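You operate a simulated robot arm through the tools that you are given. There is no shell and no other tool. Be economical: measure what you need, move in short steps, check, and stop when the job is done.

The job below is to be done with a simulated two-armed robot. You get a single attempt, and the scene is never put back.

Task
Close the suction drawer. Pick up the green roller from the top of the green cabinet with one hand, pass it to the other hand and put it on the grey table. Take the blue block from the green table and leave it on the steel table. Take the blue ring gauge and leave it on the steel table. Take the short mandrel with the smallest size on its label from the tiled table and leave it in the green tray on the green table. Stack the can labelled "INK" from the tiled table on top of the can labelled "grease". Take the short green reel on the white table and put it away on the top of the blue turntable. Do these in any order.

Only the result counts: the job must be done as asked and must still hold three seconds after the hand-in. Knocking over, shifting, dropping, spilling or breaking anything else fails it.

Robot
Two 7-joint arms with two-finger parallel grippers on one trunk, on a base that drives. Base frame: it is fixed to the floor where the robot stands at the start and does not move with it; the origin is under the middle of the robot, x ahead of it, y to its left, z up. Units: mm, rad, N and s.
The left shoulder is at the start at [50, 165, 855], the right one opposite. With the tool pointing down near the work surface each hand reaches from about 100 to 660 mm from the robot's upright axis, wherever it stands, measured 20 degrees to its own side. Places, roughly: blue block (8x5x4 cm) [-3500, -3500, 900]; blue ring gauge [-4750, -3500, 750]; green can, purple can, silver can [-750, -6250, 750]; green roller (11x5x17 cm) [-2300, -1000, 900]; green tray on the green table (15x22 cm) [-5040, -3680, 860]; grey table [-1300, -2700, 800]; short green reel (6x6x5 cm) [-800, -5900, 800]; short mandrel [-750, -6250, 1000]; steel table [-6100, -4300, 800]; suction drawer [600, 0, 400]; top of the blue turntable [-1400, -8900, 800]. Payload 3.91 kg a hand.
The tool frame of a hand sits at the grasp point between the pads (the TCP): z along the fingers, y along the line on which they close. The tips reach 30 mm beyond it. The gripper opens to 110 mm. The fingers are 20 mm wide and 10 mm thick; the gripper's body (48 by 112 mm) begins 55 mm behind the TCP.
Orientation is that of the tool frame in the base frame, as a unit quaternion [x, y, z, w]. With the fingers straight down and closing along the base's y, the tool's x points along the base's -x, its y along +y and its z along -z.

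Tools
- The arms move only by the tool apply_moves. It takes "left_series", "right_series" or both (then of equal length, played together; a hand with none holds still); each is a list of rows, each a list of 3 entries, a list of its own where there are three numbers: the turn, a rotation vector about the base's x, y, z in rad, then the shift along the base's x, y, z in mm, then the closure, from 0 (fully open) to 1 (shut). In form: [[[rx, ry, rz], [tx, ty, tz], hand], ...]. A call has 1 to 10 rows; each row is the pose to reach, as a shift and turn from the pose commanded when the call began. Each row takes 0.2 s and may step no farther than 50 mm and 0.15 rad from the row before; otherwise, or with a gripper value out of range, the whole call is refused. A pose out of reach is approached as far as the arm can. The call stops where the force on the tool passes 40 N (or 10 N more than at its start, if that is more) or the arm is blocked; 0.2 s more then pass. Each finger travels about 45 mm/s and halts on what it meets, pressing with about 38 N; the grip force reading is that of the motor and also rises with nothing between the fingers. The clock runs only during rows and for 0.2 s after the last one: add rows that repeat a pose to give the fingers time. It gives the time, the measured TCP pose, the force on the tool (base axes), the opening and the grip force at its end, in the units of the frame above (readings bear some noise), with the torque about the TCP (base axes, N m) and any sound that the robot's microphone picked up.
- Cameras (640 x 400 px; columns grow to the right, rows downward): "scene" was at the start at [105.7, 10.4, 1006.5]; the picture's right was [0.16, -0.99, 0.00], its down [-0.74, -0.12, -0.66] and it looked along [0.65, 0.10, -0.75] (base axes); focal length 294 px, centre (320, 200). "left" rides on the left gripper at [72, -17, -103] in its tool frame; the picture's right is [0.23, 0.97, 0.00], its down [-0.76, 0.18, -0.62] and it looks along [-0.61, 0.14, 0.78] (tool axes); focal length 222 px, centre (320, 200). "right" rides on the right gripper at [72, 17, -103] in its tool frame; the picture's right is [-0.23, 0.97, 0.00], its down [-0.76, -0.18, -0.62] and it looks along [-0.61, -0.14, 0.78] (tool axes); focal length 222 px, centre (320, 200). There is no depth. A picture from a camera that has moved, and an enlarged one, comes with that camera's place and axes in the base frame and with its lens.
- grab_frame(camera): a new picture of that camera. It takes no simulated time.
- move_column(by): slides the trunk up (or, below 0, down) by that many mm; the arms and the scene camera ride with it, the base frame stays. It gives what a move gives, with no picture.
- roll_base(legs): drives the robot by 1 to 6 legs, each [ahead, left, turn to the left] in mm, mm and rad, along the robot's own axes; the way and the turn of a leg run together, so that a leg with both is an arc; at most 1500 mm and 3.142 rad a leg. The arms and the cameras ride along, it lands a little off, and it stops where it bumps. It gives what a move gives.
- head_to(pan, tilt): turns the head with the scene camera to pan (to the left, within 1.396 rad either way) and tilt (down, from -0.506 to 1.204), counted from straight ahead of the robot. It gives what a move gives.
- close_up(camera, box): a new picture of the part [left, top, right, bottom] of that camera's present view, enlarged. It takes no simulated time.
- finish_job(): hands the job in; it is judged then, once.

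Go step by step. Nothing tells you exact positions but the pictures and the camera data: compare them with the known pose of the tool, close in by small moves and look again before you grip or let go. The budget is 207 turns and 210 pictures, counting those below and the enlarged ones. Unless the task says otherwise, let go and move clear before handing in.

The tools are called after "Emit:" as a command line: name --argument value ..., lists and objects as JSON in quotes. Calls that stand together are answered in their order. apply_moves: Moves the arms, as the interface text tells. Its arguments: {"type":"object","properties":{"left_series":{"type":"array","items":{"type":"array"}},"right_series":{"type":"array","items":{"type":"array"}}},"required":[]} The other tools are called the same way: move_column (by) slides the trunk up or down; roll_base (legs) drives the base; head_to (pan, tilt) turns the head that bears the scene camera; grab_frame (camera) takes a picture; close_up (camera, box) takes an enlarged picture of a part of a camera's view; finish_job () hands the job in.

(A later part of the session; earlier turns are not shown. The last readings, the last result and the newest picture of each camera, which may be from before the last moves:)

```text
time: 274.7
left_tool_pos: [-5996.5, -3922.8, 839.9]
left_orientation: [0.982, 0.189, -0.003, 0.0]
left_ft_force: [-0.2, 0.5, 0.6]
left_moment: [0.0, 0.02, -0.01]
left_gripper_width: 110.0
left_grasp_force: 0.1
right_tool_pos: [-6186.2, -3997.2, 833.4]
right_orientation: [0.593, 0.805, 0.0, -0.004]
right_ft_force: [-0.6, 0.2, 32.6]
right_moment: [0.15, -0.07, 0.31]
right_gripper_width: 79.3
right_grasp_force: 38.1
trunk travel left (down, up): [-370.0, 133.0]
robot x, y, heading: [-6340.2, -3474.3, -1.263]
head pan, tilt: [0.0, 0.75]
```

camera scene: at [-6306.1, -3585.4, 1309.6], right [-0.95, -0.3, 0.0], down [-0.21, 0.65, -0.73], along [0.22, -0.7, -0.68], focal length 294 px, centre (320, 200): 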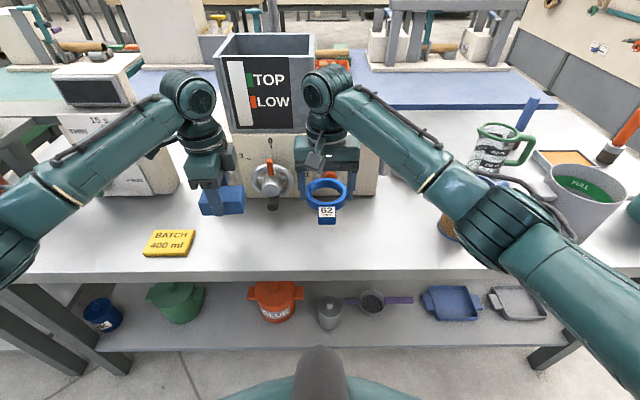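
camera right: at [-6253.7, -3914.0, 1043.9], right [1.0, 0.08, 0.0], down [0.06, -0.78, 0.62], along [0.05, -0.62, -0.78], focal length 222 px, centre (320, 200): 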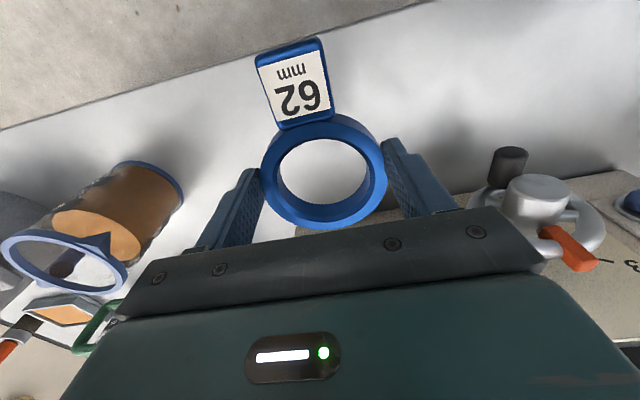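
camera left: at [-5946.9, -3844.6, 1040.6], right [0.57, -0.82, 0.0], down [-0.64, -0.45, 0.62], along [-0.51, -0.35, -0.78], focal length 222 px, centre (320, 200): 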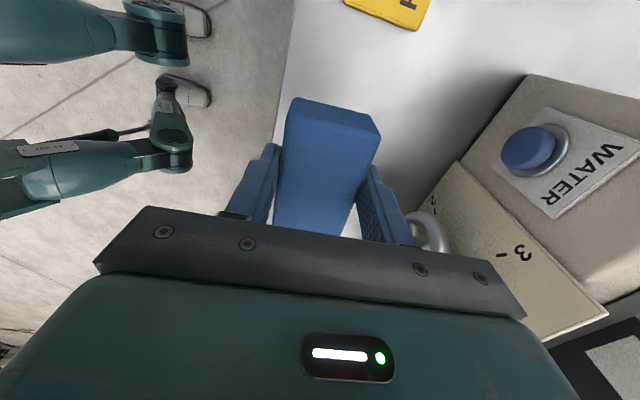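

Emit:
apply_moves --left_series '[[[0, 0, 0], [0, 0, 15], 0], [[0, 0, 0], [0, 0, 40], 0], [[0, 0, 0], [0, 0, 70], 0], [[0, 0, 0], [0, 0, 110], 0], [[0, 0, 0], [0, 0, 150], 0], [[0, 0, 0], [-5, 20, 190], 0], [[0, 0, 0], [-15, 50, 200], 0]]' --right_series '[[[0, 0, 0], [0, 0, 3], 1], [[0, 0, 0], [0, 0, 3], 0.6], [[0, 0, 0], [0, 0, 3], 0.3], [[0, 0, 0], [0, 0, 3], 0.1], [[0, 0, 0], [0, 0, 3], 0.1], [[0, 0, 0], [0, 0, 15], 0.1], [[0, 0, 0], [0, 0, 40], 0.1]]'

Emit:
grab_frame --camera "scene"

```text
time: 276.3
left_tool_pos: [-6010.6, -3871.6, 1038.2]
left_orientation: [0.982, 0.189, -0.001, -0.001]
left_ft_force: [-0.2, -0.4, -0.1]
left_moment: [0.03, 0.0, 0.0]
left_gripper_width: 110.4
left_grasp_force: 0.0
right_tool_pos: [-6186.1, -3995.9, 870.7]
right_orientation: [0.593, 0.805, 0.001, -0.008]
right_ft_force: [-0.2, 0.0, 0.5]
right_moment: [-0.01, -0.02, 0.0]
right_gripper_width: 99.1
right_grasp_force: 0.0
trunk travel left (down, up): [-370.0, 133.0]
robot x, y, heading: [-6338.2, -3480.4, -1.263]
head pan, tilt: [0.0, 0.75]
```

```text
117 pictures are left
camera scene: at [-6306.3, -3584.6, 1309.7], right [-0.95, -0.3, 0.0], down [-0.21, 0.65, -0.73], along [0.22, -0.7, -0.68], focal length 294 px, centre (320, 200)
```

scene: 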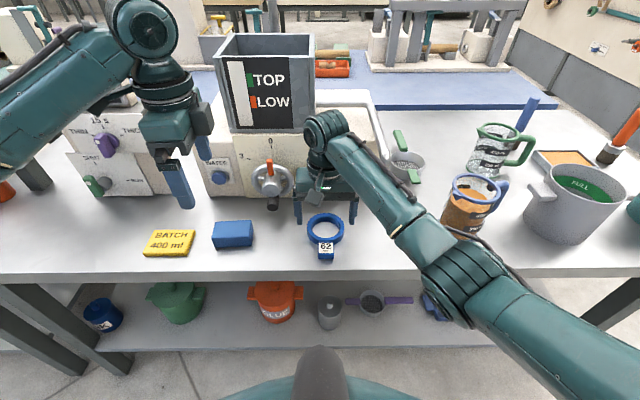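

Block and ring are both on the steel table. I'll raise and tuck both arms and back away.

Emit:
apply_moves --left_series '[[[0, 0, 0.15], [-6, 8, 0], 0], [[0, 0, 0.3], [-12, 16, 0], 0], [[0, 0, 0.45], [-18, 24, 0], 0], [[0, 0, 0.6], [-24, 32, 0], 0], [[0, 0, 0.75], [-30, 40, 0], 0], [[0, 0, 0.9], [-36, 48, 0], 0], [[0, 0, 1.05], [-42, 56, 0], 0], [[0, 0, 1.2], [-48, 62, 0], 0], [[0, 0, 1.35], [-54, 68, 0], 0], [[0, 0, 1.5], [-58, 73, 0], 0]]' --right_series '[[[0, 0, 0], [0, 0, 35], 0.1], [[0, 0, 0], [0, 0, 70], 0.1], [[0, 0, 0], [0, 0, 105], 0.1], [[0, 0, 0], [-10, 20, 135], 0], [[0, 0, 0], [-30, 60, 150], 0], [[0, 0, 0], [-60, 100, 160], 0], [[0, 0, 0], [-100, 110, 165], 0], [[0, 0, 0], [-140, 105, 165], 0], [[0, 0, 0], [-180, 100, 165], 0], [[0, 0, 0], [-209, 93, 165], 0]]'

Emit:
roll_base --legs '[[-450, 0, 0], [0, 0, 1.57], [1450, 0, 0], [1450, 0, 0], [1200, 0, 0]]'

Emit:
head_to --pan -0.8 --tilt 0.2

Emit:
grab_frame --camera "scene"

```text
refused: row 6 steps farther than a row can; nothing moved
```

```text
time: 302.0
left_tool_pos: [-2171.4, -1561.5, 1039.0]
left_orientation: [0.575, 0.818, -0.002, -0.001]
left_ft_force: [0.7, -0.3, 0.5]
left_moment: [-0.03, -0.02, 0.03]
left_gripper_width: 110.0
left_grasp_force: 0.1
right_tool_pos: [-2054.5, -1741.7, 869.8]
right_orientation: [-0.134, 0.991, -0.004, -0.007]
right_ft_force: [-0.3, 0.3, 0.1]
right_moment: [0.04, -0.01, -0.01]
right_gripper_width: 99.0
right_grasp_force: 0.0
trunk travel left (down, up): [-370.0, 133.0]
robot x, y, heading: [-2580.6, -1877.6, 0.273]
head pan, tilt: [0.0, 0.75]
```

```text
time: 303.1
left_tool_pos: [-2173.1, -1561.4, 1038.1]
left_orientation: [0.574, 0.819, -0.002, 0.0]
left_ft_force: [0.5, 0.5, -0.5]
left_moment: [0.0, 0.01, 0.0]
left_gripper_width: 110.1
left_grasp_force: 0.1
right_tool_pos: [-2054.9, -1742.2, 869.3]
right_orientation: [-0.134, 0.991, -0.005, -0.006]
right_ft_force: [-0.1, 0.3, -0.4]
right_moment: [-0.03, -0.02, -0.03]
right_gripper_width: 99.0
right_grasp_force: 0.0
trunk travel left (down, up): [-370.0, 133.0]
robot x, y, heading: [-2577.1, -1876.8, 0.275]
head pan, tilt: [-0.799, 0.201]
```

```text
116 pictures are left
camera scene: at [-2471.8, -1918.0, 1359.3], right [-0.5, -0.87, 0.0], down [-0.17, 0.1, -0.98], along [0.85, -0.49, -0.2], focal length 294 px, centre (320, 200)
```

scene: 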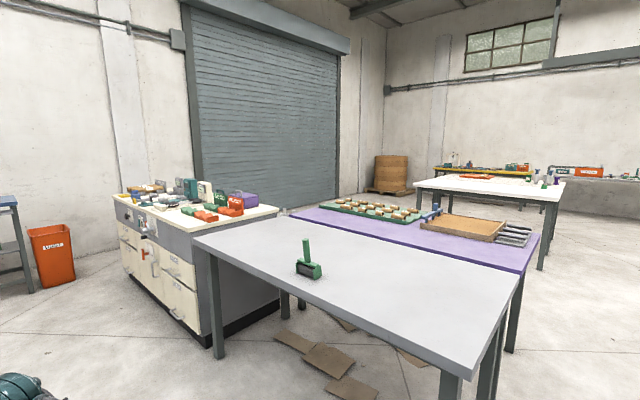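

The arm call was refused, so the hands travelled raised as they were (right one 16 mm above the ring; no contact felt). I'll now tuck both arms properly.

Emit:
apply_moves --left_series '[[[0, 0, 0.15], [-8, -6, 0], 0], [[0, 0, 0.3], [-16, -12, 0], 0], [[0, 0, 0.45], [-24, -18, 0], 0], [[0, 0, 0.6], [-32, -24, 0], 0], [[0, 0, 0.75], [-40, -30, 0], 0], [[0, 0, 0.9], [-48, -36, 0], 0], [[0, 0, 1.05], [-56, -42, 0], 0], [[0, 0, 1.2], [-64, -48, 0], 0], [[0, 0, 1.35], [-70, -52, 0], 0], [[0, 0, 1.49], [-75, -56, 0], 0]]' --right_series '[[[0, 0, 0], [-10, -20, 17], 0], [[0, 0, 0], [-20, -41, 34], 0], [[0, 0, 0], [-30, -61, 51], 0], [[0, 0, 0], [-40, -82, 68], 0], [[0, 0, 0], [-51, -102, 85], 0], [[0, 0, 0], [-61, -123, 102], 0], [[0, 0, 0], [-71, -143, 119], 0], [[0, 0, 0], [-81, -164, 136], 0], [[0, 0, 0], [-92, -184, 153], 0], [[0, 0, 0], [-102, -205, 170], 0]]'

Emit:
roll_base --legs '[[0, 0, -1.75]]'

Emit:
head_to --pan 0.2 --tilt 0.2

Emit:
grab_frame --camera "scene"

```text
time: 305.3
left_tool_pos: [-2247.1, -1617.0, 1038.1]
left_orientation: [-0.134, 0.991, -0.001, 0.002]
left_ft_force: [-0.5, -0.4, 0.4]
left_moment: [0.02, 0.01, 0.01]
left_gripper_width: 110.0
left_grasp_force: 0.0
right_tool_pos: [-2158.3, -1947.7, 1038.9]
right_orientation: [-0.134, 0.991, -0.004, -0.006]
right_ft_force: [0.3, 0.5, 0.4]
right_moment: [0.02, -0.02, 0.02]
right_gripper_width: 110.0
right_grasp_force: 0.1
trunk travel left (down, up): [-370.0, 133.0]
robot x, y, heading: [-2579.2, -1876.4, 0.272]
head pan, tilt: [-0.799, 0.201]
```

```text
time: 310.0
left_tool_pos: [-2400.0, -2260.0, 1038.5]
left_orientation: [0.691, 0.723, -0.003, -0.001]
left_ft_force: [-0.3, -0.7, -1.0]
left_moment: [-0.04, -0.02, -0.02]
left_gripper_width: 110.1
left_grasp_force: 0.0
right_tool_pos: [-2741.5, -2274.1, 1039.2]
right_orientation: [0.69, 0.723, 0.003, -0.007]
right_ft_force: [0.3, -0.4, 0.3]
right_moment: [-0.02, 0.01, 0.0]
right_gripper_width: 109.9
right_grasp_force: 0.0
trunk travel left (down, up): [-370.0, 133.0]
robot x, y, heading: [-2580.6, -1878.9, -1.519]
head pan, tilt: [-0.799, 0.201]
```

```text
time: 311.3
left_tool_pos: [-2398.3, -2258.9, 1038.2]
left_orientation: [0.691, 0.723, -0.001, -0.001]
left_ft_force: [-1.0, 0.9, 0.2]
left_moment: [-0.02, 0.0, 0.0]
left_gripper_width: 110.2
left_grasp_force: 0.1
right_tool_pos: [-2741.4, -2274.6, 1039.6]
right_orientation: [0.69, 0.724, 0.002, -0.008]
right_ft_force: [0.3, 1.0, -0.4]
right_moment: [0.02, -0.02, 0.02]
right_gripper_width: 110.0
right_grasp_force: 0.1
trunk travel left (down, up): [-370.0, 133.0]
robot x, y, heading: [-2579.8, -1878.8, -1.517]
head pan, tilt: [0.201, 0.201]
```

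```text
115 pictures are left
camera scene: at [-2555.8, -1998.8, 1359.4], right [-0.97, -0.25, 0.0], down [-0.05, 0.19, -0.98], along [0.25, -0.95, -0.2], focal length 294 px, centre (320, 200)
```

scene: 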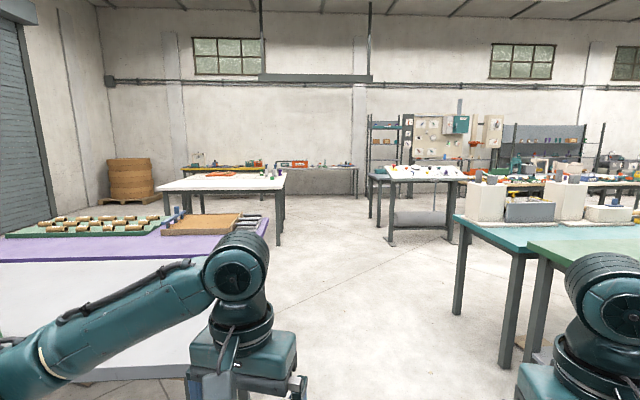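

The white table's right end is at about (270,181) in view with a clear corridor to its right. I'll drive down the corridor and face it from its end.

Emit:
roll_base --legs '[[1214, 0, 0.02], [1214, 0, 0], [0, 0, 0.39], [840, 0, 0], [840, 0, 0], [0, 0, 0.9]]'

Emit:
head_to --pan 0 --tilt 0.35

Emit:
grab_frame --camera "scene"

```text
time: 334.8
left_tool_pos: [-1176.6, -5687.4, 1037.8]
left_orientation: [0.089, 0.996, -0.002, 0.0]
left_ft_force: [-0.3, 0.4, 0.4]
left_moment: [0.0, 0.0, -0.03]
left_gripper_width: 109.9
left_grasp_force: 0.1
right_tool_pos: [-1237.0, -6024.6, 1039.4]
right_orientation: [0.087, 0.996, -0.003, -0.008]
right_ft_force: [0.9, -0.2, -0.2]
right_moment: [-0.02, -0.01, -0.03]
right_gripper_width: 109.9
right_grasp_force: 0.0
trunk travel left (down, up): [-370.0, 133.0]
robot x, y, heading: [-1586.5, -5781.1, -0.169]
head pan, tilt: [0.201, 0.201]
```

```text
time: 335.6
left_tool_pos: [-1176.4, -5687.4, 1038.7]
left_orientation: [0.089, 0.996, -0.002, 0.001]
left_ft_force: [0.0, 0.3, 0.1]
left_moment: [-0.04, 0.01, 0.0]
left_gripper_width: 110.2
left_grasp_force: 0.2
right_tool_pos: [-1236.9, -6024.8, 1039.3]
right_orientation: [0.087, 0.996, -0.003, -0.007]
right_ft_force: [-0.1, -0.2, -1.0]
right_moment: [0.01, -0.01, 0.0]
right_gripper_width: 110.1
right_grasp_force: 0.2
trunk travel left (down, up): [-370.0, 133.0]
robot x, y, heading: [-1584.4, -5779.7, -0.167]
head pan, tilt: [0.0, 0.351]
```

```text
114 pictures are left
camera scene: at [-1468.8, -5802.6, 1345.4], right [-0.17, -0.99, 0.0], down [-0.34, 0.06, -0.94], along [0.93, -0.16, -0.34], focal length 294 px, centre (320, 200)
```

scene: 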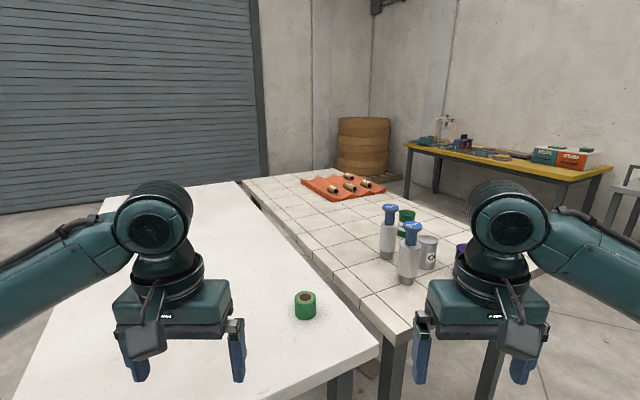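

Emit:
close_up --camera "scene" --box '[290, 160, 490, 285]'

Emit:
apply_moves --right_series '[[[0, 0, 0], [0, -25, 0], 0], [[0, 0, 0], [0, -50, 0], 0], [[0, 0, 0], [0, -75, 0], 0], [[0, 0, 0], [0, -100, 0], 0], [[0, 0, 0], [0, -125, 0], 0], [[0, 0, 0], [0, -150, 0], 0]]'

Emit:
close_up --camera "scene" --box '[360, 190, 520, 290]'

```text
3.20 times, centred on (390, 222) of scene
camera zoom: at [-1468.8, -5802.6, 1345.4], right [-0.17, -0.99, 0.0], down [-0.34, 0.06, -0.94], along [0.93, -0.16, -0.34], focal length 941 px, centre (96, 128)
```

zoom: 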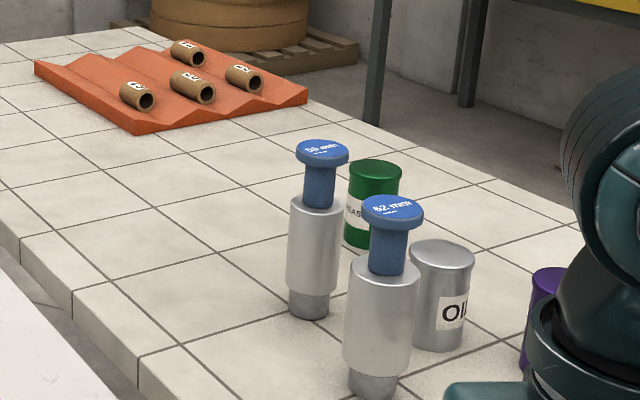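

```text
time: 337.0
left_tool_pos: [-1176.9, -5688.2, 1038.3]
left_orientation: [0.088, 0.996, -0.002, 0.001]
left_ft_force: [0.9, 0.3, -0.8]
left_moment: [-0.01, 0.01, 0.01]
left_gripper_width: 109.9
left_grasp_force: 0.1
right_tool_pos: [-1236.1, -6173.5, 1039.6]
right_orientation: [0.087, 0.996, -0.003, -0.007]
right_ft_force: [-0.6, 0.4, -0.5]
right_moment: [0.01, -0.01, 0.02]
right_gripper_width: 109.9
right_grasp_force: 0.1
trunk travel left (down, up): [-370.0, 133.0]
robot x, y, heading: [-1590.3, -5779.2, -0.167]
head pan, tilt: [0.0, 0.351]
```

```text
4.00 times, centred on (440, 240) of scene
camera zoom: at [-1468.9, -5802.9, 1345.4], right [-0.17, -0.99, 0.0], down [-0.34, 0.06, -0.94], along [0.93, -0.16, -0.34], focal length 1176 px, centre (-160, 40)
```

zoom: 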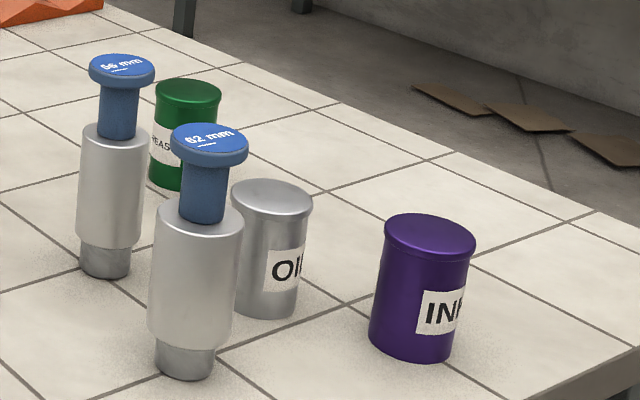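

Purple is INK, green is GREASE, silver is OIL. Two mandrels with blue tops are labelled; I'll zoom in on the sizes and surroundings.

Emit:
close_up --camera "scene" --box '[380, 198, 428, 234]'

Emit:
grab_frame --camera "scene"

```text
11.11 times, centred on (404, 216) of scene
camera zoom: at [-1468.9, -5802.9, 1345.4], right [-0.17, -0.99, 0.0], down [-0.34, 0.06, -0.94], along [0.93, -0.16, -0.34], focal length 3267 px, centre (-613, 22)
```

zoom: 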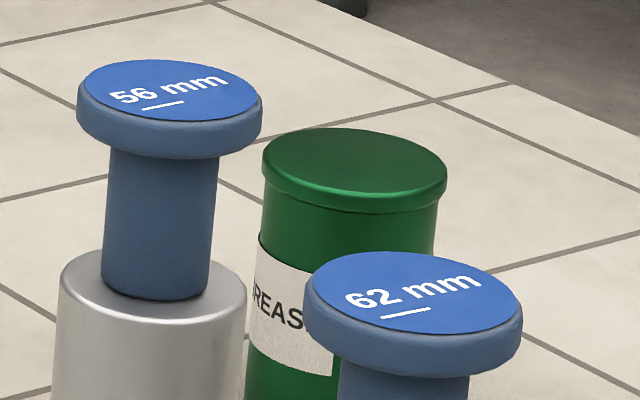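

```text
110 pictures are left
camera scene: at [-1468.9, -5802.9, 1345.4], right [-0.17, -0.99, 0.0], down [-0.34, 0.06, -0.94], along [0.93, -0.16, -0.34], focal length 294 px, centre (320, 200)
```

scene: 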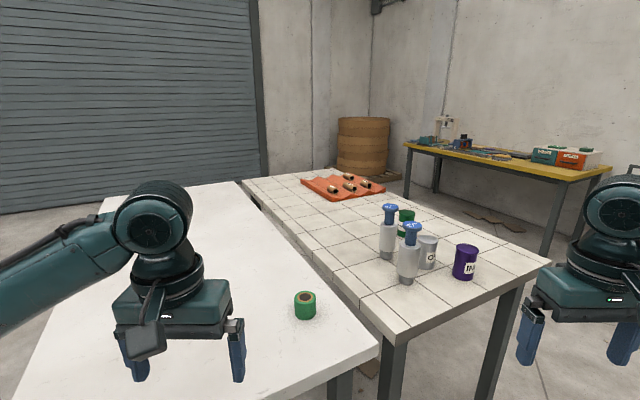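

Target is the 56 mm mandrel. I'll strafe right and turn to face the tiled table's end squarely (its long axis heads about +0.32 rad), then look again.

Emit:
roll_base --legs '[[0, -560, 0], [0, 0, 0.487]]'

Emit:
head_to --pan 0 --tilt 0.5

Emit:
grab_frame --camera "scene"

Emit:
grab_frame --camera "right"

```text
time: 343.8
left_tool_pos: [-1363.3, -6056.9, 1038.1]
left_orientation: [-0.157, 0.988, -0.001, 0.001]
left_ft_force: [-0.5, -0.4, 0.7]
left_moment: [0.01, 0.01, -0.02]
left_gripper_width: 109.9
left_grasp_force: 0.0
right_tool_pos: [-1185.6, -6513.5, 1039.5]
right_orientation: [-0.159, 0.987, -0.005, -0.006]
right_ft_force: [0.0, 0.6, -0.8]
right_moment: [0.0, -0.02, 0.02]
right_gripper_width: 110.1
right_grasp_force: 0.0
trunk travel left (down, up): [-370.0, 133.0]
robot x, y, heading: [-1683.1, -6334.3, 0.324]
head pan, tilt: [0.0, 0.351]
```

```text
time: 344.5
left_tool_pos: [-1362.6, -6057.4, 1038.8]
left_orientation: [-0.158, 0.987, -0.001, 0.001]
left_ft_force: [-0.3, -0.4, -0.1]
left_moment: [0.0, -0.03, 0.02]
left_gripper_width: 109.8
left_grasp_force: 0.0
right_tool_pos: [-1186.3, -6513.4, 1039.0]
right_orientation: [-0.159, 0.987, -0.005, -0.007]
right_ft_force: [0.1, 0.3, -0.9]
right_moment: [-0.01, 0.0, 0.01]
right_gripper_width: 109.9
right_grasp_force: 0.1
trunk travel left (down, up): [-370.0, 133.0]
robot x, y, heading: [-1681.0, -6334.2, 0.319]
head pan, tilt: [0.0, 0.499]
```

```text
109 pictures are left
camera scene: at [-1569.4, -6298.3, 1331.7], right [0.32, -0.95, 0.0], down [-0.45, -0.15, -0.88], along [0.83, 0.28, -0.48], focal length 294 px, centre (320, 200)
```

scene: 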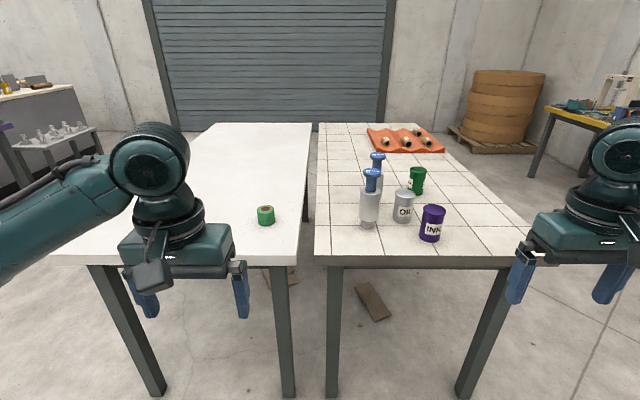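

```text
108 pictures are left
camera right: at [-1259.6, -6519.0, 1143.4], right [-0.09, 1.0, -0.01], down [0.79, 0.08, 0.61], along [0.61, 0.05, -0.79], focal length 222 px, centre (320, 200)
```

right: 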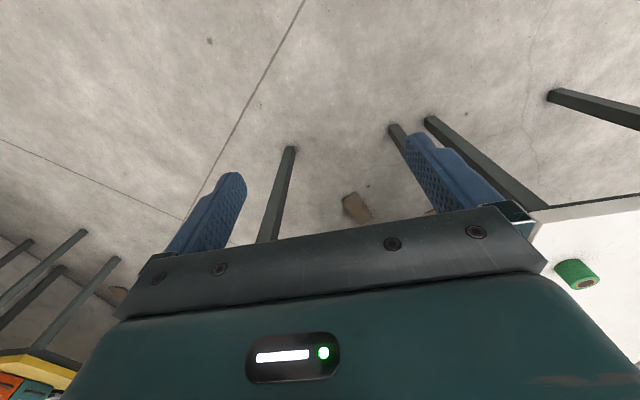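

The table end is square ahead (edge ≈770 mm). For the can stacking I'll shift 230 mm right and advance 400 mm.

Emit:
roll_base --legs '[[0, -230, 0], [400, 0, 0]]'

Emit:
head_to --pan -0.1 --tilt 0.65

Emit:
grab_frame --camera "scene"

Emit:
grab_frame --camera "right"

```text
time: 349.2
left_tool_pos: [-913.3, -6142.3, 1038.6]
left_orientation: [-0.16, 0.987, -0.001, 0.001]
left_ft_force: [0.0, -0.5, 0.1]
left_moment: [0.0, 0.01, 0.02]
left_gripper_width: 110.0
left_grasp_force: 0.1
right_tool_pos: [-733.0, -6597.4, 1038.3]
right_orientation: [-0.161, 0.987, -0.005, -0.006]
right_ft_force: [-0.1, 0.2, 0.1]
right_moment: [-0.01, 0.0, 0.0]
right_gripper_width: 109.9
right_grasp_force: 0.1
trunk travel left (down, up): [-370.0, 133.0]
robot x, y, heading: [-1230.6, -6421.1, 0.331]
head pan, tilt: [0.0, 0.499]
```

```text
time: 349.9
left_tool_pos: [-912.6, -6143.1, 1038.1]
left_orientation: [-0.16, 0.987, -0.001, 0.002]
left_ft_force: [0.3, 0.7, 0.7]
left_moment: [0.0, -0.03, -0.02]
left_gripper_width: 109.8
left_grasp_force: 0.0
right_tool_pos: [-734.8, -6597.4, 1039.2]
right_orientation: [-0.16, 0.987, -0.005, -0.006]
right_ft_force: [-0.2, -0.4, 0.5]
right_moment: [0.0, 0.02, -0.03]
right_gripper_width: 110.1
right_grasp_force: 0.0
trunk travel left (down, up): [-370.0, 133.0]
robot x, y, heading: [-1232.6, -6415.7, 0.326]
head pan, tilt: [-0.099, 0.649]
```

```text
107 pictures are left
camera scene: at [-1120.0, -6393.4, 1318.3], right [0.23, -0.97, 0.0], down [-0.59, -0.14, -0.8], along [0.78, 0.18, -0.6], focal length 294 px, centre (320, 200)
```

scene: 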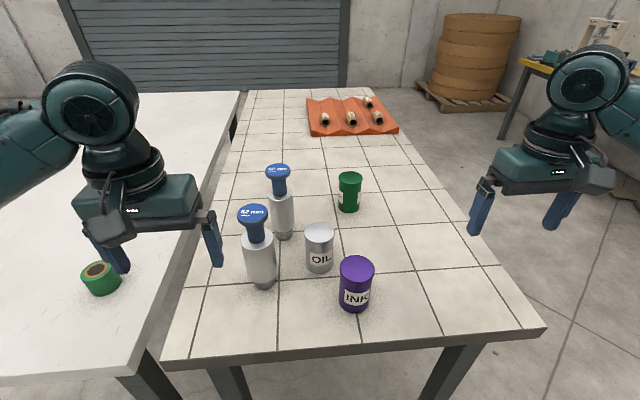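

```text
106 pictures are left
camera right: at [-807.6, -6603.0, 1143.4], right [-0.09, 1.0, -0.01], down [0.79, 0.08, 0.61], along [0.61, 0.05, -0.79], focal length 222 px, centre (320, 200)
```

right: 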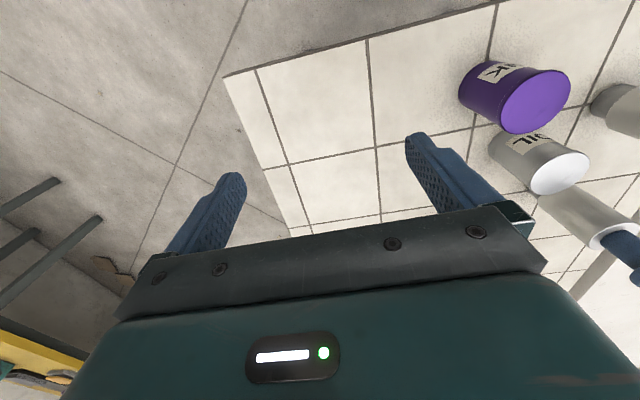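

Purple top is about [-770,-6379,905] (table ≈800). I'll tilt the right tool forward 0.75 rad and pre-position it behind the INK can.

Emit:
apply_moves --right_series '[[[0.03, -0.09, 0], [-12, 22, 0], 0], [[0.06, -0.18, 0], [-24, 44, 0], 0], [[0.09, -0.267, 0], [-36, 66, 0], 0], [[0.12, -0.355, 0], [-48, 88, 0], 0], [[0.15, -0.444, 0], [-60, 110, 0], 0], [[0.18, -0.533, 0], [-72, 132, -10], 0], [[0.21, -0.62, 0], [-84, 154, -25], 0], [[0.24, -0.71, 0], [-93, 176, -40], 0], [[0.24, -0.71, 0], [-93, 198, -60], 0]]'

Emit:
grab_frame --camera "right"

Emit:
grab_frame --camera "scene"

```text
time: 351.9
left_tool_pos: [-913.1, -6142.5, 1039.2]
left_orientation: [-0.159, 0.987, -0.002, 0.002]
left_ft_force: [0.5, 0.0, -0.4]
left_moment: [0.02, 0.04, 0.0]
left_gripper_width: 109.8
left_grasp_force: 0.0
right_tool_pos: [-826.9, -6398.3, 979.3]
right_orientation: [-0.149, 0.921, 0.056, 0.355]
right_ft_force: [0.2, -0.1, -0.6]
right_moment: [-0.01, -0.03, 0.0]
right_gripper_width: 110.0
right_grasp_force: 0.1
trunk travel left (down, up): [-370.0, 133.0]
robot x, y, heading: [-1233.4, -6422.2, 0.325]
head pan, tilt: [-0.099, 0.649]
```

```text
105 pictures are left
camera right: at [-949.6, -6420.9, 1007.5], right [-0.15, 0.98, 0.15], down [0.19, -0.12, 0.97], along [0.97, 0.17, -0.17], focal length 222 px, centre (320, 200)
```

right: 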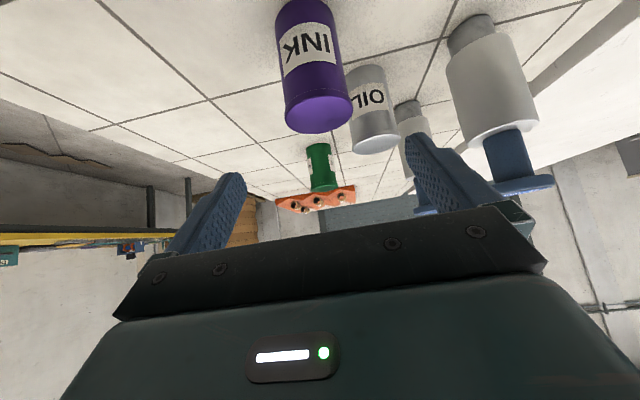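

```text
104 pictures are left
camera scene: at [-1119.9, -6393.2, 1318.3], right [0.23, -0.97, 0.0], down [-0.59, -0.14, -0.8], along [0.78, 0.18, -0.6], focal length 294 px, centre (320, 200)
```

scene: 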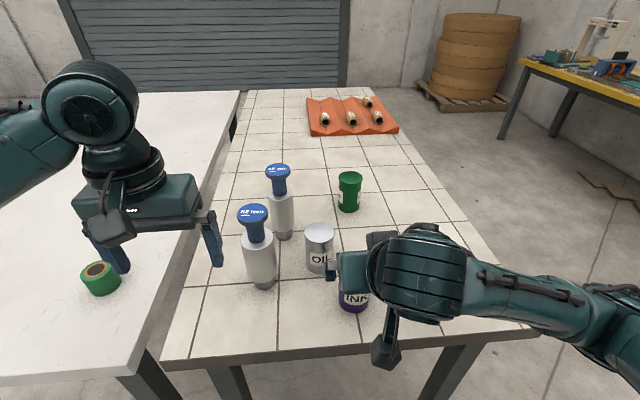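

The can is centred laterally between the fingers. I'll lower slightly and slide in along the tool axis.

Emit:
apply_moves --right_series '[[[0, 0, 0], [0, 0, -20], 0], [[0, 0, 0], [0, 0, -42], 0], [[0, 0, 0], [16, 5, -59], 0], [[0, 0, 0], [32, 10, -77], 0], [[0, 0, 0], [48, 15, -95], 0], [[0, 0, 0], [62, 19, -112], 0]]'

Emit:
grab_frame --camera "right"

Emit:
close_up --camera "scene" --box '[260, 180, 460, 320]'

```text
time: 353.3
left_tool_pos: [-913.1, -6141.8, 1038.5]
left_orientation: [-0.16, 0.987, -0.002, 0.001]
left_ft_force: [0.1, 0.6, -0.2]
left_moment: [0.0, -0.01, 0.01]
left_gripper_width: 110.1
left_grasp_force: 0.0
right_tool_pos: [-764.5, -6380.1, 866.9]
right_orientation: [-0.15, 0.921, 0.056, 0.355]
right_ft_force: [0.0, -0.3, 0.5]
right_moment: [0.0, 0.0, 0.0]
right_gripper_width: 110.1
right_grasp_force: 0.0
trunk travel left (down, up): [-370.0, 133.0]
robot x, y, heading: [-1229.5, -6420.3, 0.329]
head pan, tilt: [-0.099, 0.649]
```

```text
103 pictures are left
camera right: at [-887.7, -6402.0, 894.7], right [-0.15, 0.98, 0.15], down [0.19, -0.12, 0.97], along [0.97, 0.17, -0.17], focal length 222 px, centre (320, 200)
```

right: 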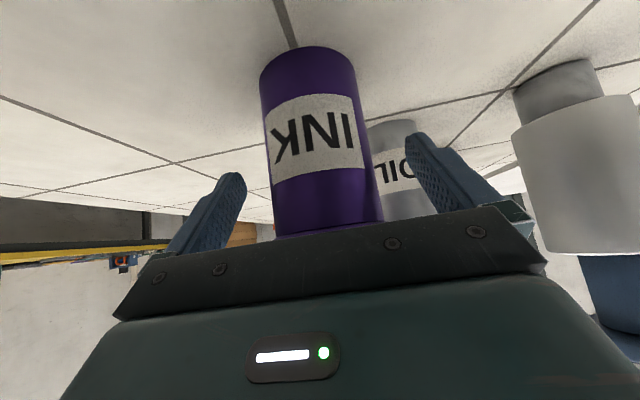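

```text
2.86 times, centred on (360, 250) of scene
camera zoom: at [-1119.9, -6393.4, 1318.3], right [0.23, -0.97, 0.0], down [-0.59, -0.14, -0.8], along [0.78, 0.18, -0.6], focal length 840 px, centre (206, 57)
```

zoom: 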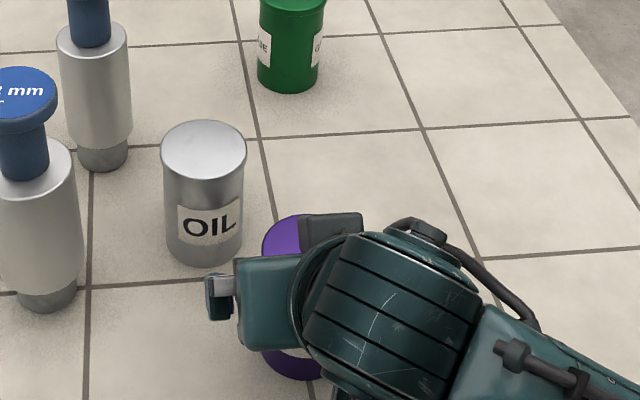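

The INK can stands between the fingers near the grasp point. I'll close and check.

Emit:
apply_moves --right_series '[[[0, 0, 0], [-1, 4, 0], 0.1], [[0, 0, 0], [-1, 4, 0], 0.3], [[0, 0, 0], [-1, 4, 0], 0.6], [[0, 0, 0], [-1, 4, 0], 0.8], [[0, 0, 0], [-1, 4, 0], 0.8], [[0, 0, 0], [-1, 4, 0], 0.8]]'

Emit:
apply_moves --right_series '[[[0, 0, 0], [0, 0, 1], 1], [[0, 0, 0], [0, 0, 4], 1], [[0, 0, 0], [0, 0, 9], 1], [[0, 0, 0], [0, 0, 16], 1], [[0, 0, 0], [0, 0, 25], 1]]'

Emit:
grab_frame --camera "right"

```text
time: 354.7
left_tool_pos: [-912.2, -6141.9, 1038.6]
left_orientation: [-0.16, 0.987, -0.001, 0.002]
left_ft_force: [0.0, -0.3, -0.7]
left_moment: [0.01, -0.01, -0.01]
left_gripper_width: 109.7
left_grasp_force: 0.0
right_tool_pos: [-766.2, -6376.2, 867.8]
right_orientation: [-0.149, 0.921, 0.057, 0.356]
right_ft_force: [0.7, -0.1, -0.4]
right_moment: [0.1, 0.0, -0.04]
right_gripper_width: 61.3
right_grasp_force: 37.4
trunk travel left (down, up): [-370.0, 133.0]
robot x, y, heading: [-1228.9, -6424.1, 0.326]
head pan, tilt: [-0.099, 0.649]
```

```text
time: 355.9
left_tool_pos: [-913.4, -6142.4, 1038.3]
left_orientation: [-0.159, 0.987, -0.001, 0.001]
left_ft_force: [0.6, -0.9, 0.1]
left_moment: [0.02, -0.04, 0.0]
left_gripper_width: 110.0
left_grasp_force: 0.0
right_tool_pos: [-766.5, -6377.0, 892.1]
right_orientation: [-0.149, 0.921, 0.055, 0.354]
right_ft_force: [0.7, -0.3, -3.6]
right_moment: [-0.03, -0.03, 0.03]
right_gripper_width: 61.1
right_grasp_force: 38.4
trunk travel left (down, up): [-370.0, 133.0]
robot x, y, heading: [-1231.3, -6422.7, 0.33]
head pan, tilt: [-0.099, 0.649]
```

```text
101 pictures are left
camera right: at [-888.9, -6398.1, 920.5], right [-0.15, 0.98, 0.15], down [0.19, -0.12, 0.97], along [0.97, 0.17, -0.17], focal length 222 px, centre (320, 200)
```

right: 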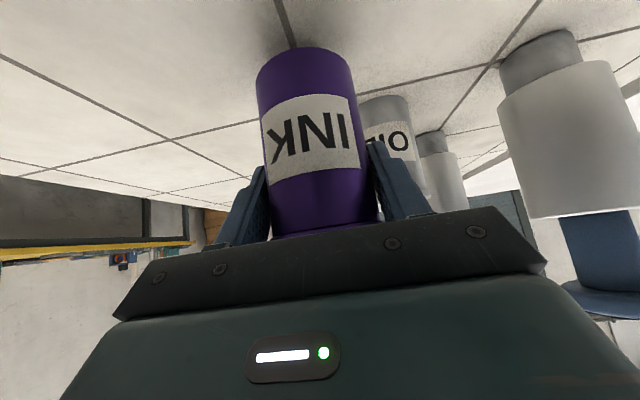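

The INK can is held (61 mm). I'll raise it and locate the GREASE can.

Emit:
apply_moves --right_series '[[[0, 0, 0], [0, 0, 20], 1], [[0, 0, 0], [0, 0, 45], 1], [[0, 0, 0], [0, 0, 75], 1], [[0, 0, 0], [0, 0, 105], 1], [[0, 0, 0], [0, -20, 125], 1], [[0, 0, 0], [0, -40, 130], 1], [[0, 0, 0], [0, -60, 130], 1]]'

Emit:
grab_frame --camera "right"

Emit:
grab_frame --camera "scene"

Emit:
grab_frame --camera "left"

```text
time: 357.5
left_tool_pos: [-913.0, -6142.8, 1037.7]
left_orientation: [-0.16, 0.987, -0.001, 0.001]
left_ft_force: [0.7, -0.5, -0.4]
left_moment: [0.0, 0.02, 0.04]
left_gripper_width: 110.1
left_grasp_force: 0.1
right_tool_pos: [-764.7, -6438.2, 1023.8]
right_orientation: [-0.149, 0.921, 0.056, 0.355]
right_ft_force: [-0.8, -0.5, -2.0]
right_moment: [0.03, 0.0, -0.02]
right_gripper_width: 61.1
right_grasp_force: 38.2
trunk travel left (down, up): [-370.0, 133.0]
robot x, y, heading: [-1232.9, -6423.6, 0.333]
head pan, tilt: [-0.099, 0.649]
```

```text
100 pictures are left
camera right: at [-888.0, -6460.0, 1051.9], right [-0.15, 0.98, 0.15], down [0.19, -0.12, 0.97], along [0.97, 0.17, -0.17], focal length 222 px, centre (320, 200)
```

right: 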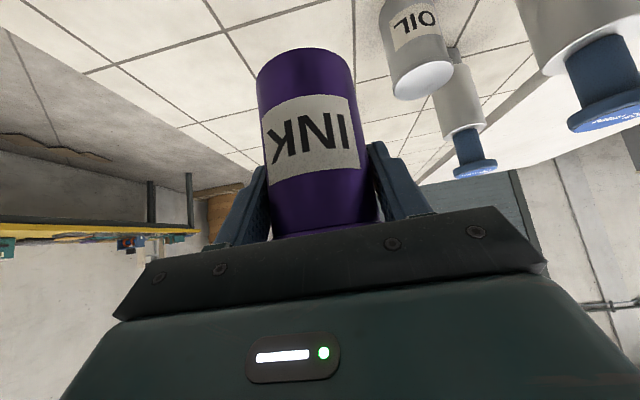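

```text
99 pictures are left
camera scene: at [-1119.8, -6393.7, 1318.3], right [0.23, -0.97, 0.0], down [-0.59, -0.14, -0.8], along [0.78, 0.18, -0.6], focal length 294 px, centre (320, 200)
```

scene: 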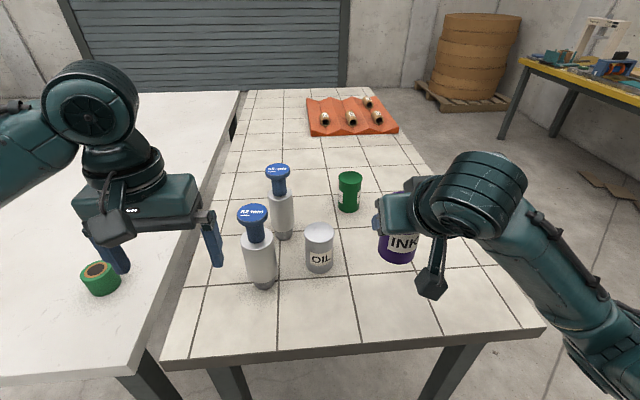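

```text
98 pictures are left
camera left: at [-977.5, -6180.8, 1141.6], right [-0.52, 0.85, 0.0], down [0.66, 0.41, 0.62], along [0.53, 0.32, -0.78], focal length 222 px, centre (320, 200)
```

left: 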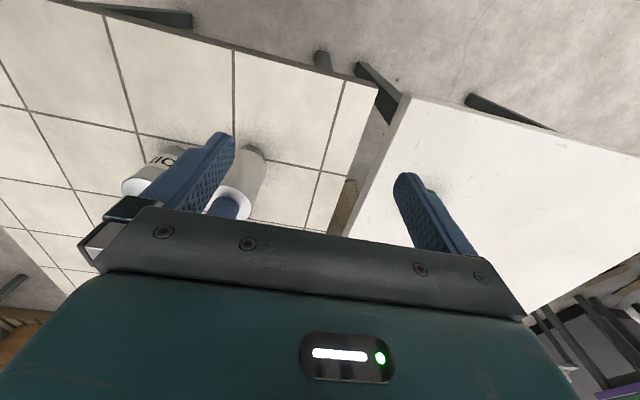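

The GREASE can is hidden behind the held can in the wrist view; I'll shift the hand right to see it from there.

Emit:
apply_moves --right_series '[[[0, 0, 0], [13, -38, 0], 1], [[0, 0, 0], [26, -76, 0], 1], [[0, 0, 0], [39, -114, 0], 1]]'

Emit:
grab_frame --camera "right"

Emit:
close_up --camera "scene" --box '[270, 150, 470, 275]'

```text
time: 358.3
left_tool_pos: [-913.9, -6141.4, 1038.8]
left_orientation: [-0.16, 0.987, -0.001, 0.002]
left_ft_force: [1.4, -0.4, 0.2]
left_moment: [-0.03, -0.03, 0.01]
left_gripper_width: 110.1
left_grasp_force: 0.0
right_tool_pos: [-727.4, -6551.8, 1022.1]
right_orientation: [-0.15, 0.921, 0.056, 0.355]
right_ft_force: [0.0, 0.3, -3.2]
right_moment: [-0.02, 0.0, -0.03]
right_gripper_width: 61.2
right_grasp_force: 38.2
trunk travel left (down, up): [-370.0, 133.0]
robot x, y, heading: [-1230.8, -6419.2, 0.325]
head pan, tilt: [-0.099, 0.649]
```

```text
97 pictures are left
camera right: at [-848.7, -6574.2, 1049.1], right [-0.15, 0.98, 0.15], down [0.19, -0.12, 0.97], along [0.97, 0.17, -0.17], focal length 222 px, centre (320, 200)
```

right: 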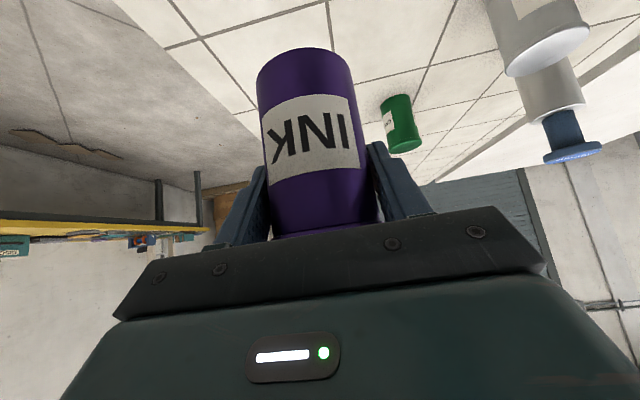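

```text
3.20 times, centred on (370, 212) of scene
camera zoom: at [-1119.8, -6394.0, 1318.3], right [0.23, -0.97, 0.0], down [-0.59, -0.14, -0.8], along [0.78, 0.18, -0.6], focal length 941 px, centre (160, 160)
```

zoom: 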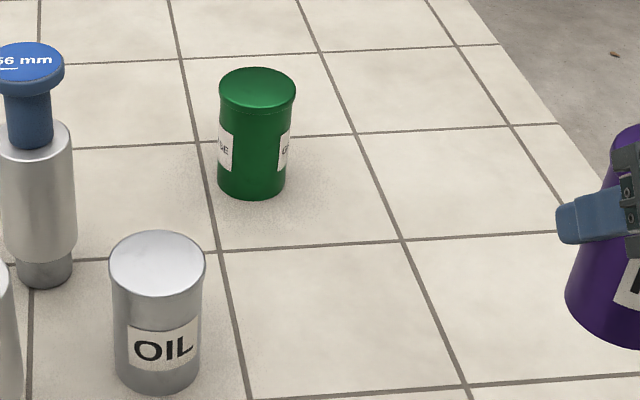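

Green lid centre is about [-460,-6320], z≈892. I'll roll 30 mm closer and bring the INK can over it, staying high.

Emit:
roll_base --legs '[[30, 0, 0]]'

Emit:
apply_moves --right_series '[[[0, 0, 0], [30, 28, 0], 1], [[0, 0, 0], [60, 56, 0], 1], [[0, 0, 0], [90, 84, 0], 1], [[0, 0, 0], [120, 112, 0], 1], [[0, 0, 0], [150, 140, 0], 1], [[0, 0, 0], [180, 168, 0], 1], [[0, 0, 0], [205, 190, 0], 1], [[0, 0, 0], [225, 208, 0], 1], [[0, 0, 0], [239, 222, 0], 1]]'

Emit:
close_up --camera "scene" --box '[270, 130, 470, 255]'

Emit:
grab_frame --camera "right"

```text
time: 359.1
left_tool_pos: [-883.2, -6133.6, 1038.6]
left_orientation: [-0.159, 0.987, -0.002, 0.001]
left_ft_force: [0.1, 0.6, 0.5]
left_moment: [-0.02, 0.03, 0.02]
left_gripper_width: 110.0
left_grasp_force: 0.1
right_tool_pos: [-696.0, -6541.9, 1021.8]
right_orientation: [-0.149, 0.921, 0.055, 0.355]
right_ft_force: [0.5, -0.7, -3.0]
right_moment: [0.0, 0.02, 0.0]
right_gripper_width: 61.0
right_grasp_force: 37.8
trunk travel left (down, up): [-370.0, 133.0]
robot x, y, heading: [-1200.3, -6408.5, 0.331]
head pan, tilt: [-0.099, 0.649]
```

```text
time: 361.1
left_tool_pos: [-884.0, -6133.0, 1037.7]
left_orientation: [-0.161, 0.987, -0.002, 0.001]
left_ft_force: [-0.1, 0.0, 0.6]
left_moment: [-0.01, 0.02, -0.02]
left_gripper_width: 110.1
left_grasp_force: 0.1
right_tool_pos: [-458.0, -6320.2, 1020.3]
right_orientation: [-0.149, 0.921, 0.055, 0.355]
right_ft_force: [0.2, -0.1, -3.2]
right_moment: [-0.02, 0.02, -0.01]
right_gripper_width: 61.4
right_grasp_force: 37.8
trunk travel left (down, up): [-370.0, 133.0]
robot x, y, heading: [-1204.2, -6412.8, 0.329]
head pan, tilt: [-0.099, 0.649]
```

```text
3.20 times, centred on (370, 192) of scene
camera zoom: at [-1090.9, -6383.3, 1318.2], right [0.23, -0.97, 0.0], down [-0.59, -0.14, -0.8], along [0.78, 0.18, -0.6], focal length 941 px, centre (160, 224)
```

zoom: 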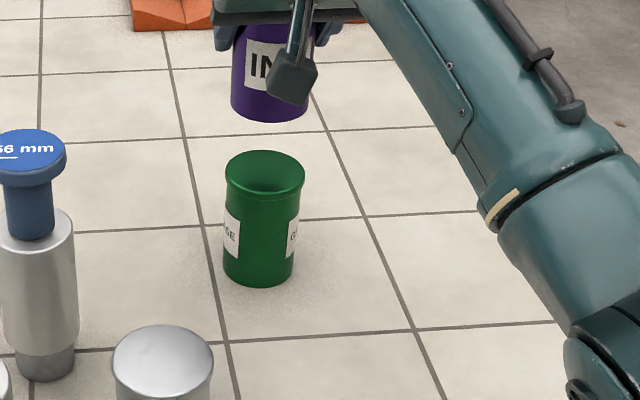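

```text
94 pictures are left
camera right: at [-580.5, -6342.1, 1048.5], right [-0.15, 0.98, 0.15], down [0.19, -0.12, 0.97], along [0.97, 0.17, -0.17], focal length 222 px, centre (320, 200)
```

right: 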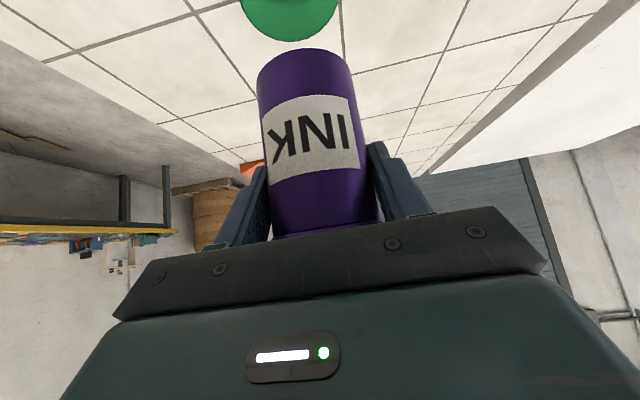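

Alignment is within a few mm. I'll correct slightly (−6,−3) and lower toward the lid.

Emit:
apply_moves --right_series '[[[0, 0, 0], [-3, -2, -12], 1], [[0, 0, 0], [-6, -3, -24], 1], [[0, 0, 0], [-6, -3, -35], 1], [[0, 0, 0], [-6, -3, -43], 1], [[0, 0, 0], [-6, -3, -48], 1]]'

Emit:
close_up --camera "scene" --box '[290, 130, 430, 220]'

Emit:
grab_frame --camera "right"

```text
time: 362.3
left_tool_pos: [-884.6, -6132.0, 1037.8]
left_orientation: [-0.16, 0.987, -0.001, 0.001]
left_ft_force: [0.1, -0.4, 1.4]
left_moment: [-0.01, -0.01, 0.01]
left_gripper_width: 110.3
left_grasp_force: 0.0
right_tool_pos: [-463.0, -6323.4, 972.7]
right_orientation: [-0.149, 0.921, 0.056, 0.355]
right_ft_force: [0.4, 0.3, -3.3]
right_moment: [0.05, 0.04, -0.05]
right_gripper_width: 61.0
right_grasp_force: 37.9
trunk travel left (down, up): [-370.0, 133.0]
robot x, y, heading: [-1201.2, -6412.0, 0.329]
head pan, tilt: [-0.099, 0.649]
```

```text
4.44 times, centred on (360, 175) of scene
camera zoom: at [-1090.9, -6383.6, 1318.3], right [0.23, -0.97, 0.0], down [-0.59, -0.14, -0.8], along [0.78, 0.18, -0.6], focal length 1307 px, centre (142, 311)
```

zoom: 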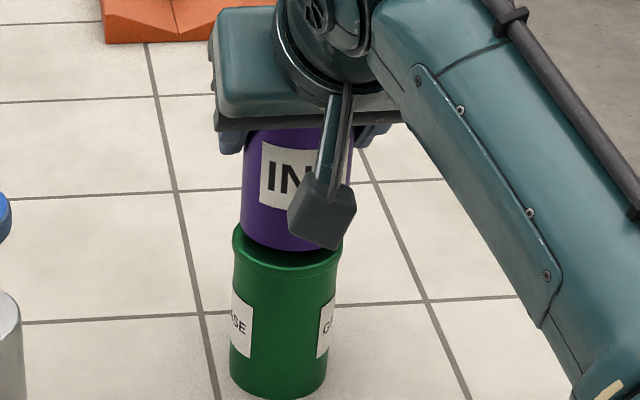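

```text
92 pictures are left
camera right: at [-586.1, -6345.7, 1000.6], right [-0.15, 0.98, 0.15], down [0.19, -0.12, 0.97], along [0.97, 0.17, -0.17], focal length 222 px, centre (320, 200)
```

right: 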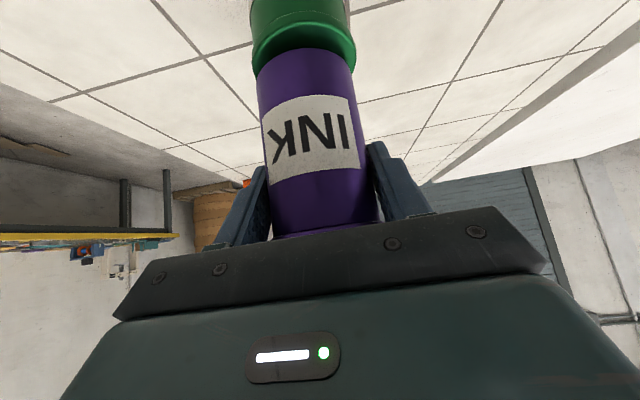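

Well aligned in both views. I'll lower in 2 mm steps until contact.

Emit:
apply_moves --right_series '[[[0, 0, 0], [0, 0, -3], 1], [[0, 0, 0], [0, 0, -6], 1], [[0, 0, 0], [0, 0, -8], 1], [[0, 0, 0], [0, 0, -10], 1], [[0, 0, 0], [0, 0, -11], 1], [[0, 0, 0], [0, 0, -12], 1]]'

```text
time: 363.7
left_tool_pos: [-885.2, -6132.4, 1040.1]
left_orientation: [-0.16, 0.987, -0.001, 0.002]
left_ft_force: [-0.7, 0.6, -0.7]
left_moment: [0.0, -0.02, 0.01]
left_gripper_width: 110.4
left_grasp_force: 0.0
right_tool_pos: [-465.4, -6322.5, 964.4]
right_orientation: [-0.148, 0.92, 0.056, 0.359]
right_ft_force: [0.2, 0.6, 10.5]
right_moment: [0.13, 0.25, -0.01]
right_gripper_width: 61.4
right_grasp_force: 37.8
trunk travel left (down, up): [-370.0, 133.0]
robot x, y, heading: [-1206.0, -6409.2, 0.331]
head pan, tilt: [-0.099, 0.649]
```

Contact felt. I'll unload slightly, open slowly, and look.

Emit:
apply_moves --right_series '[[[0, 0, 0], [0, 0, 2], 1], [[0, 0, 0], [0, 0, 2], 0.5], [[0, 0, 0], [0, 0, 2], 0.38], [[0, 0, 0], [0, 0, 2], 0.25], [[0, 0, 0], [0, 0, 2], 0.1], [[0, 0, 0], [0, 0, 2], 0]]'

Emit:
grab_frame --camera "right"

Emit:
close_up --camera "scene" --box '[290, 130, 430, 220]'

```text
time: 365.1
left_tool_pos: [-886.1, -6133.5, 1038.8]
left_orientation: [-0.16, 0.987, -0.002, 0.003]
left_ft_force: [0.4, 0.2, 0.3]
left_moment: [-0.02, 0.02, -0.04]
left_gripper_width: 110.2
left_grasp_force: 0.3
right_tool_pos: [-464.4, -6322.2, 962.9]
right_orientation: [-0.149, 0.922, 0.055, 0.354]
right_ft_force: [-0.6, 0.5, -0.2]
right_moment: [-0.01, -0.01, 0.0]
right_gripper_width: 109.9
right_grasp_force: 0.1
trunk travel left (down, up): [-370.0, 133.0]
robot x, y, heading: [-1204.2, -6413.0, 0.332]
head pan, tilt: [-0.099, 0.649]
```

```text
91 pictures are left
camera right: at [-587.0, -6344.6, 990.8], right [-0.15, 0.98, 0.15], down [0.19, -0.12, 0.97], along [0.97, 0.17, -0.17], focal length 222 px, centre (320, 200)
```

right: 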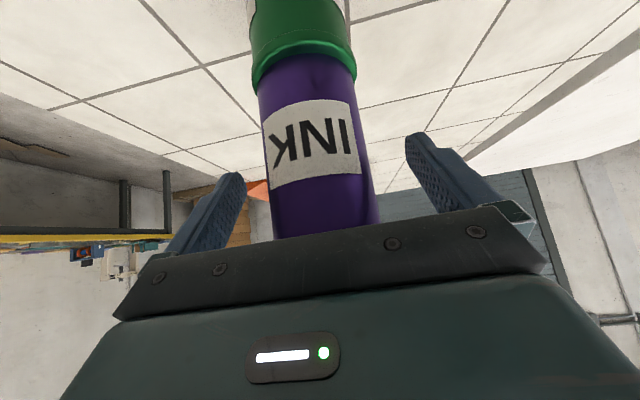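

```text
4.44 times, centred on (360, 175) of scene
camera zoom: at [-1091.3, -6383.6, 1318.3], right [0.23, -0.97, 0.0], down [-0.59, -0.14, -0.8], along [0.78, 0.18, -0.6], focal length 1307 px, centre (142, 311)
```

zoom: 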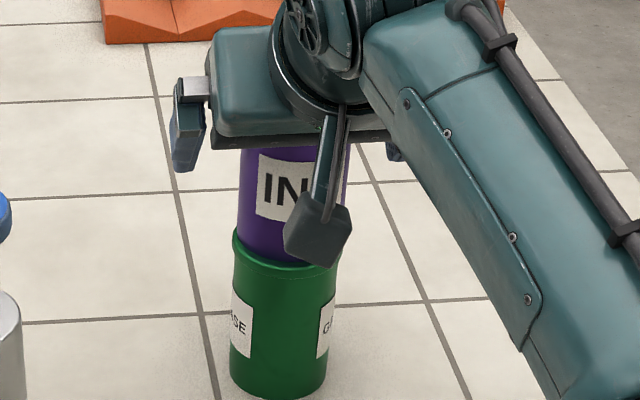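

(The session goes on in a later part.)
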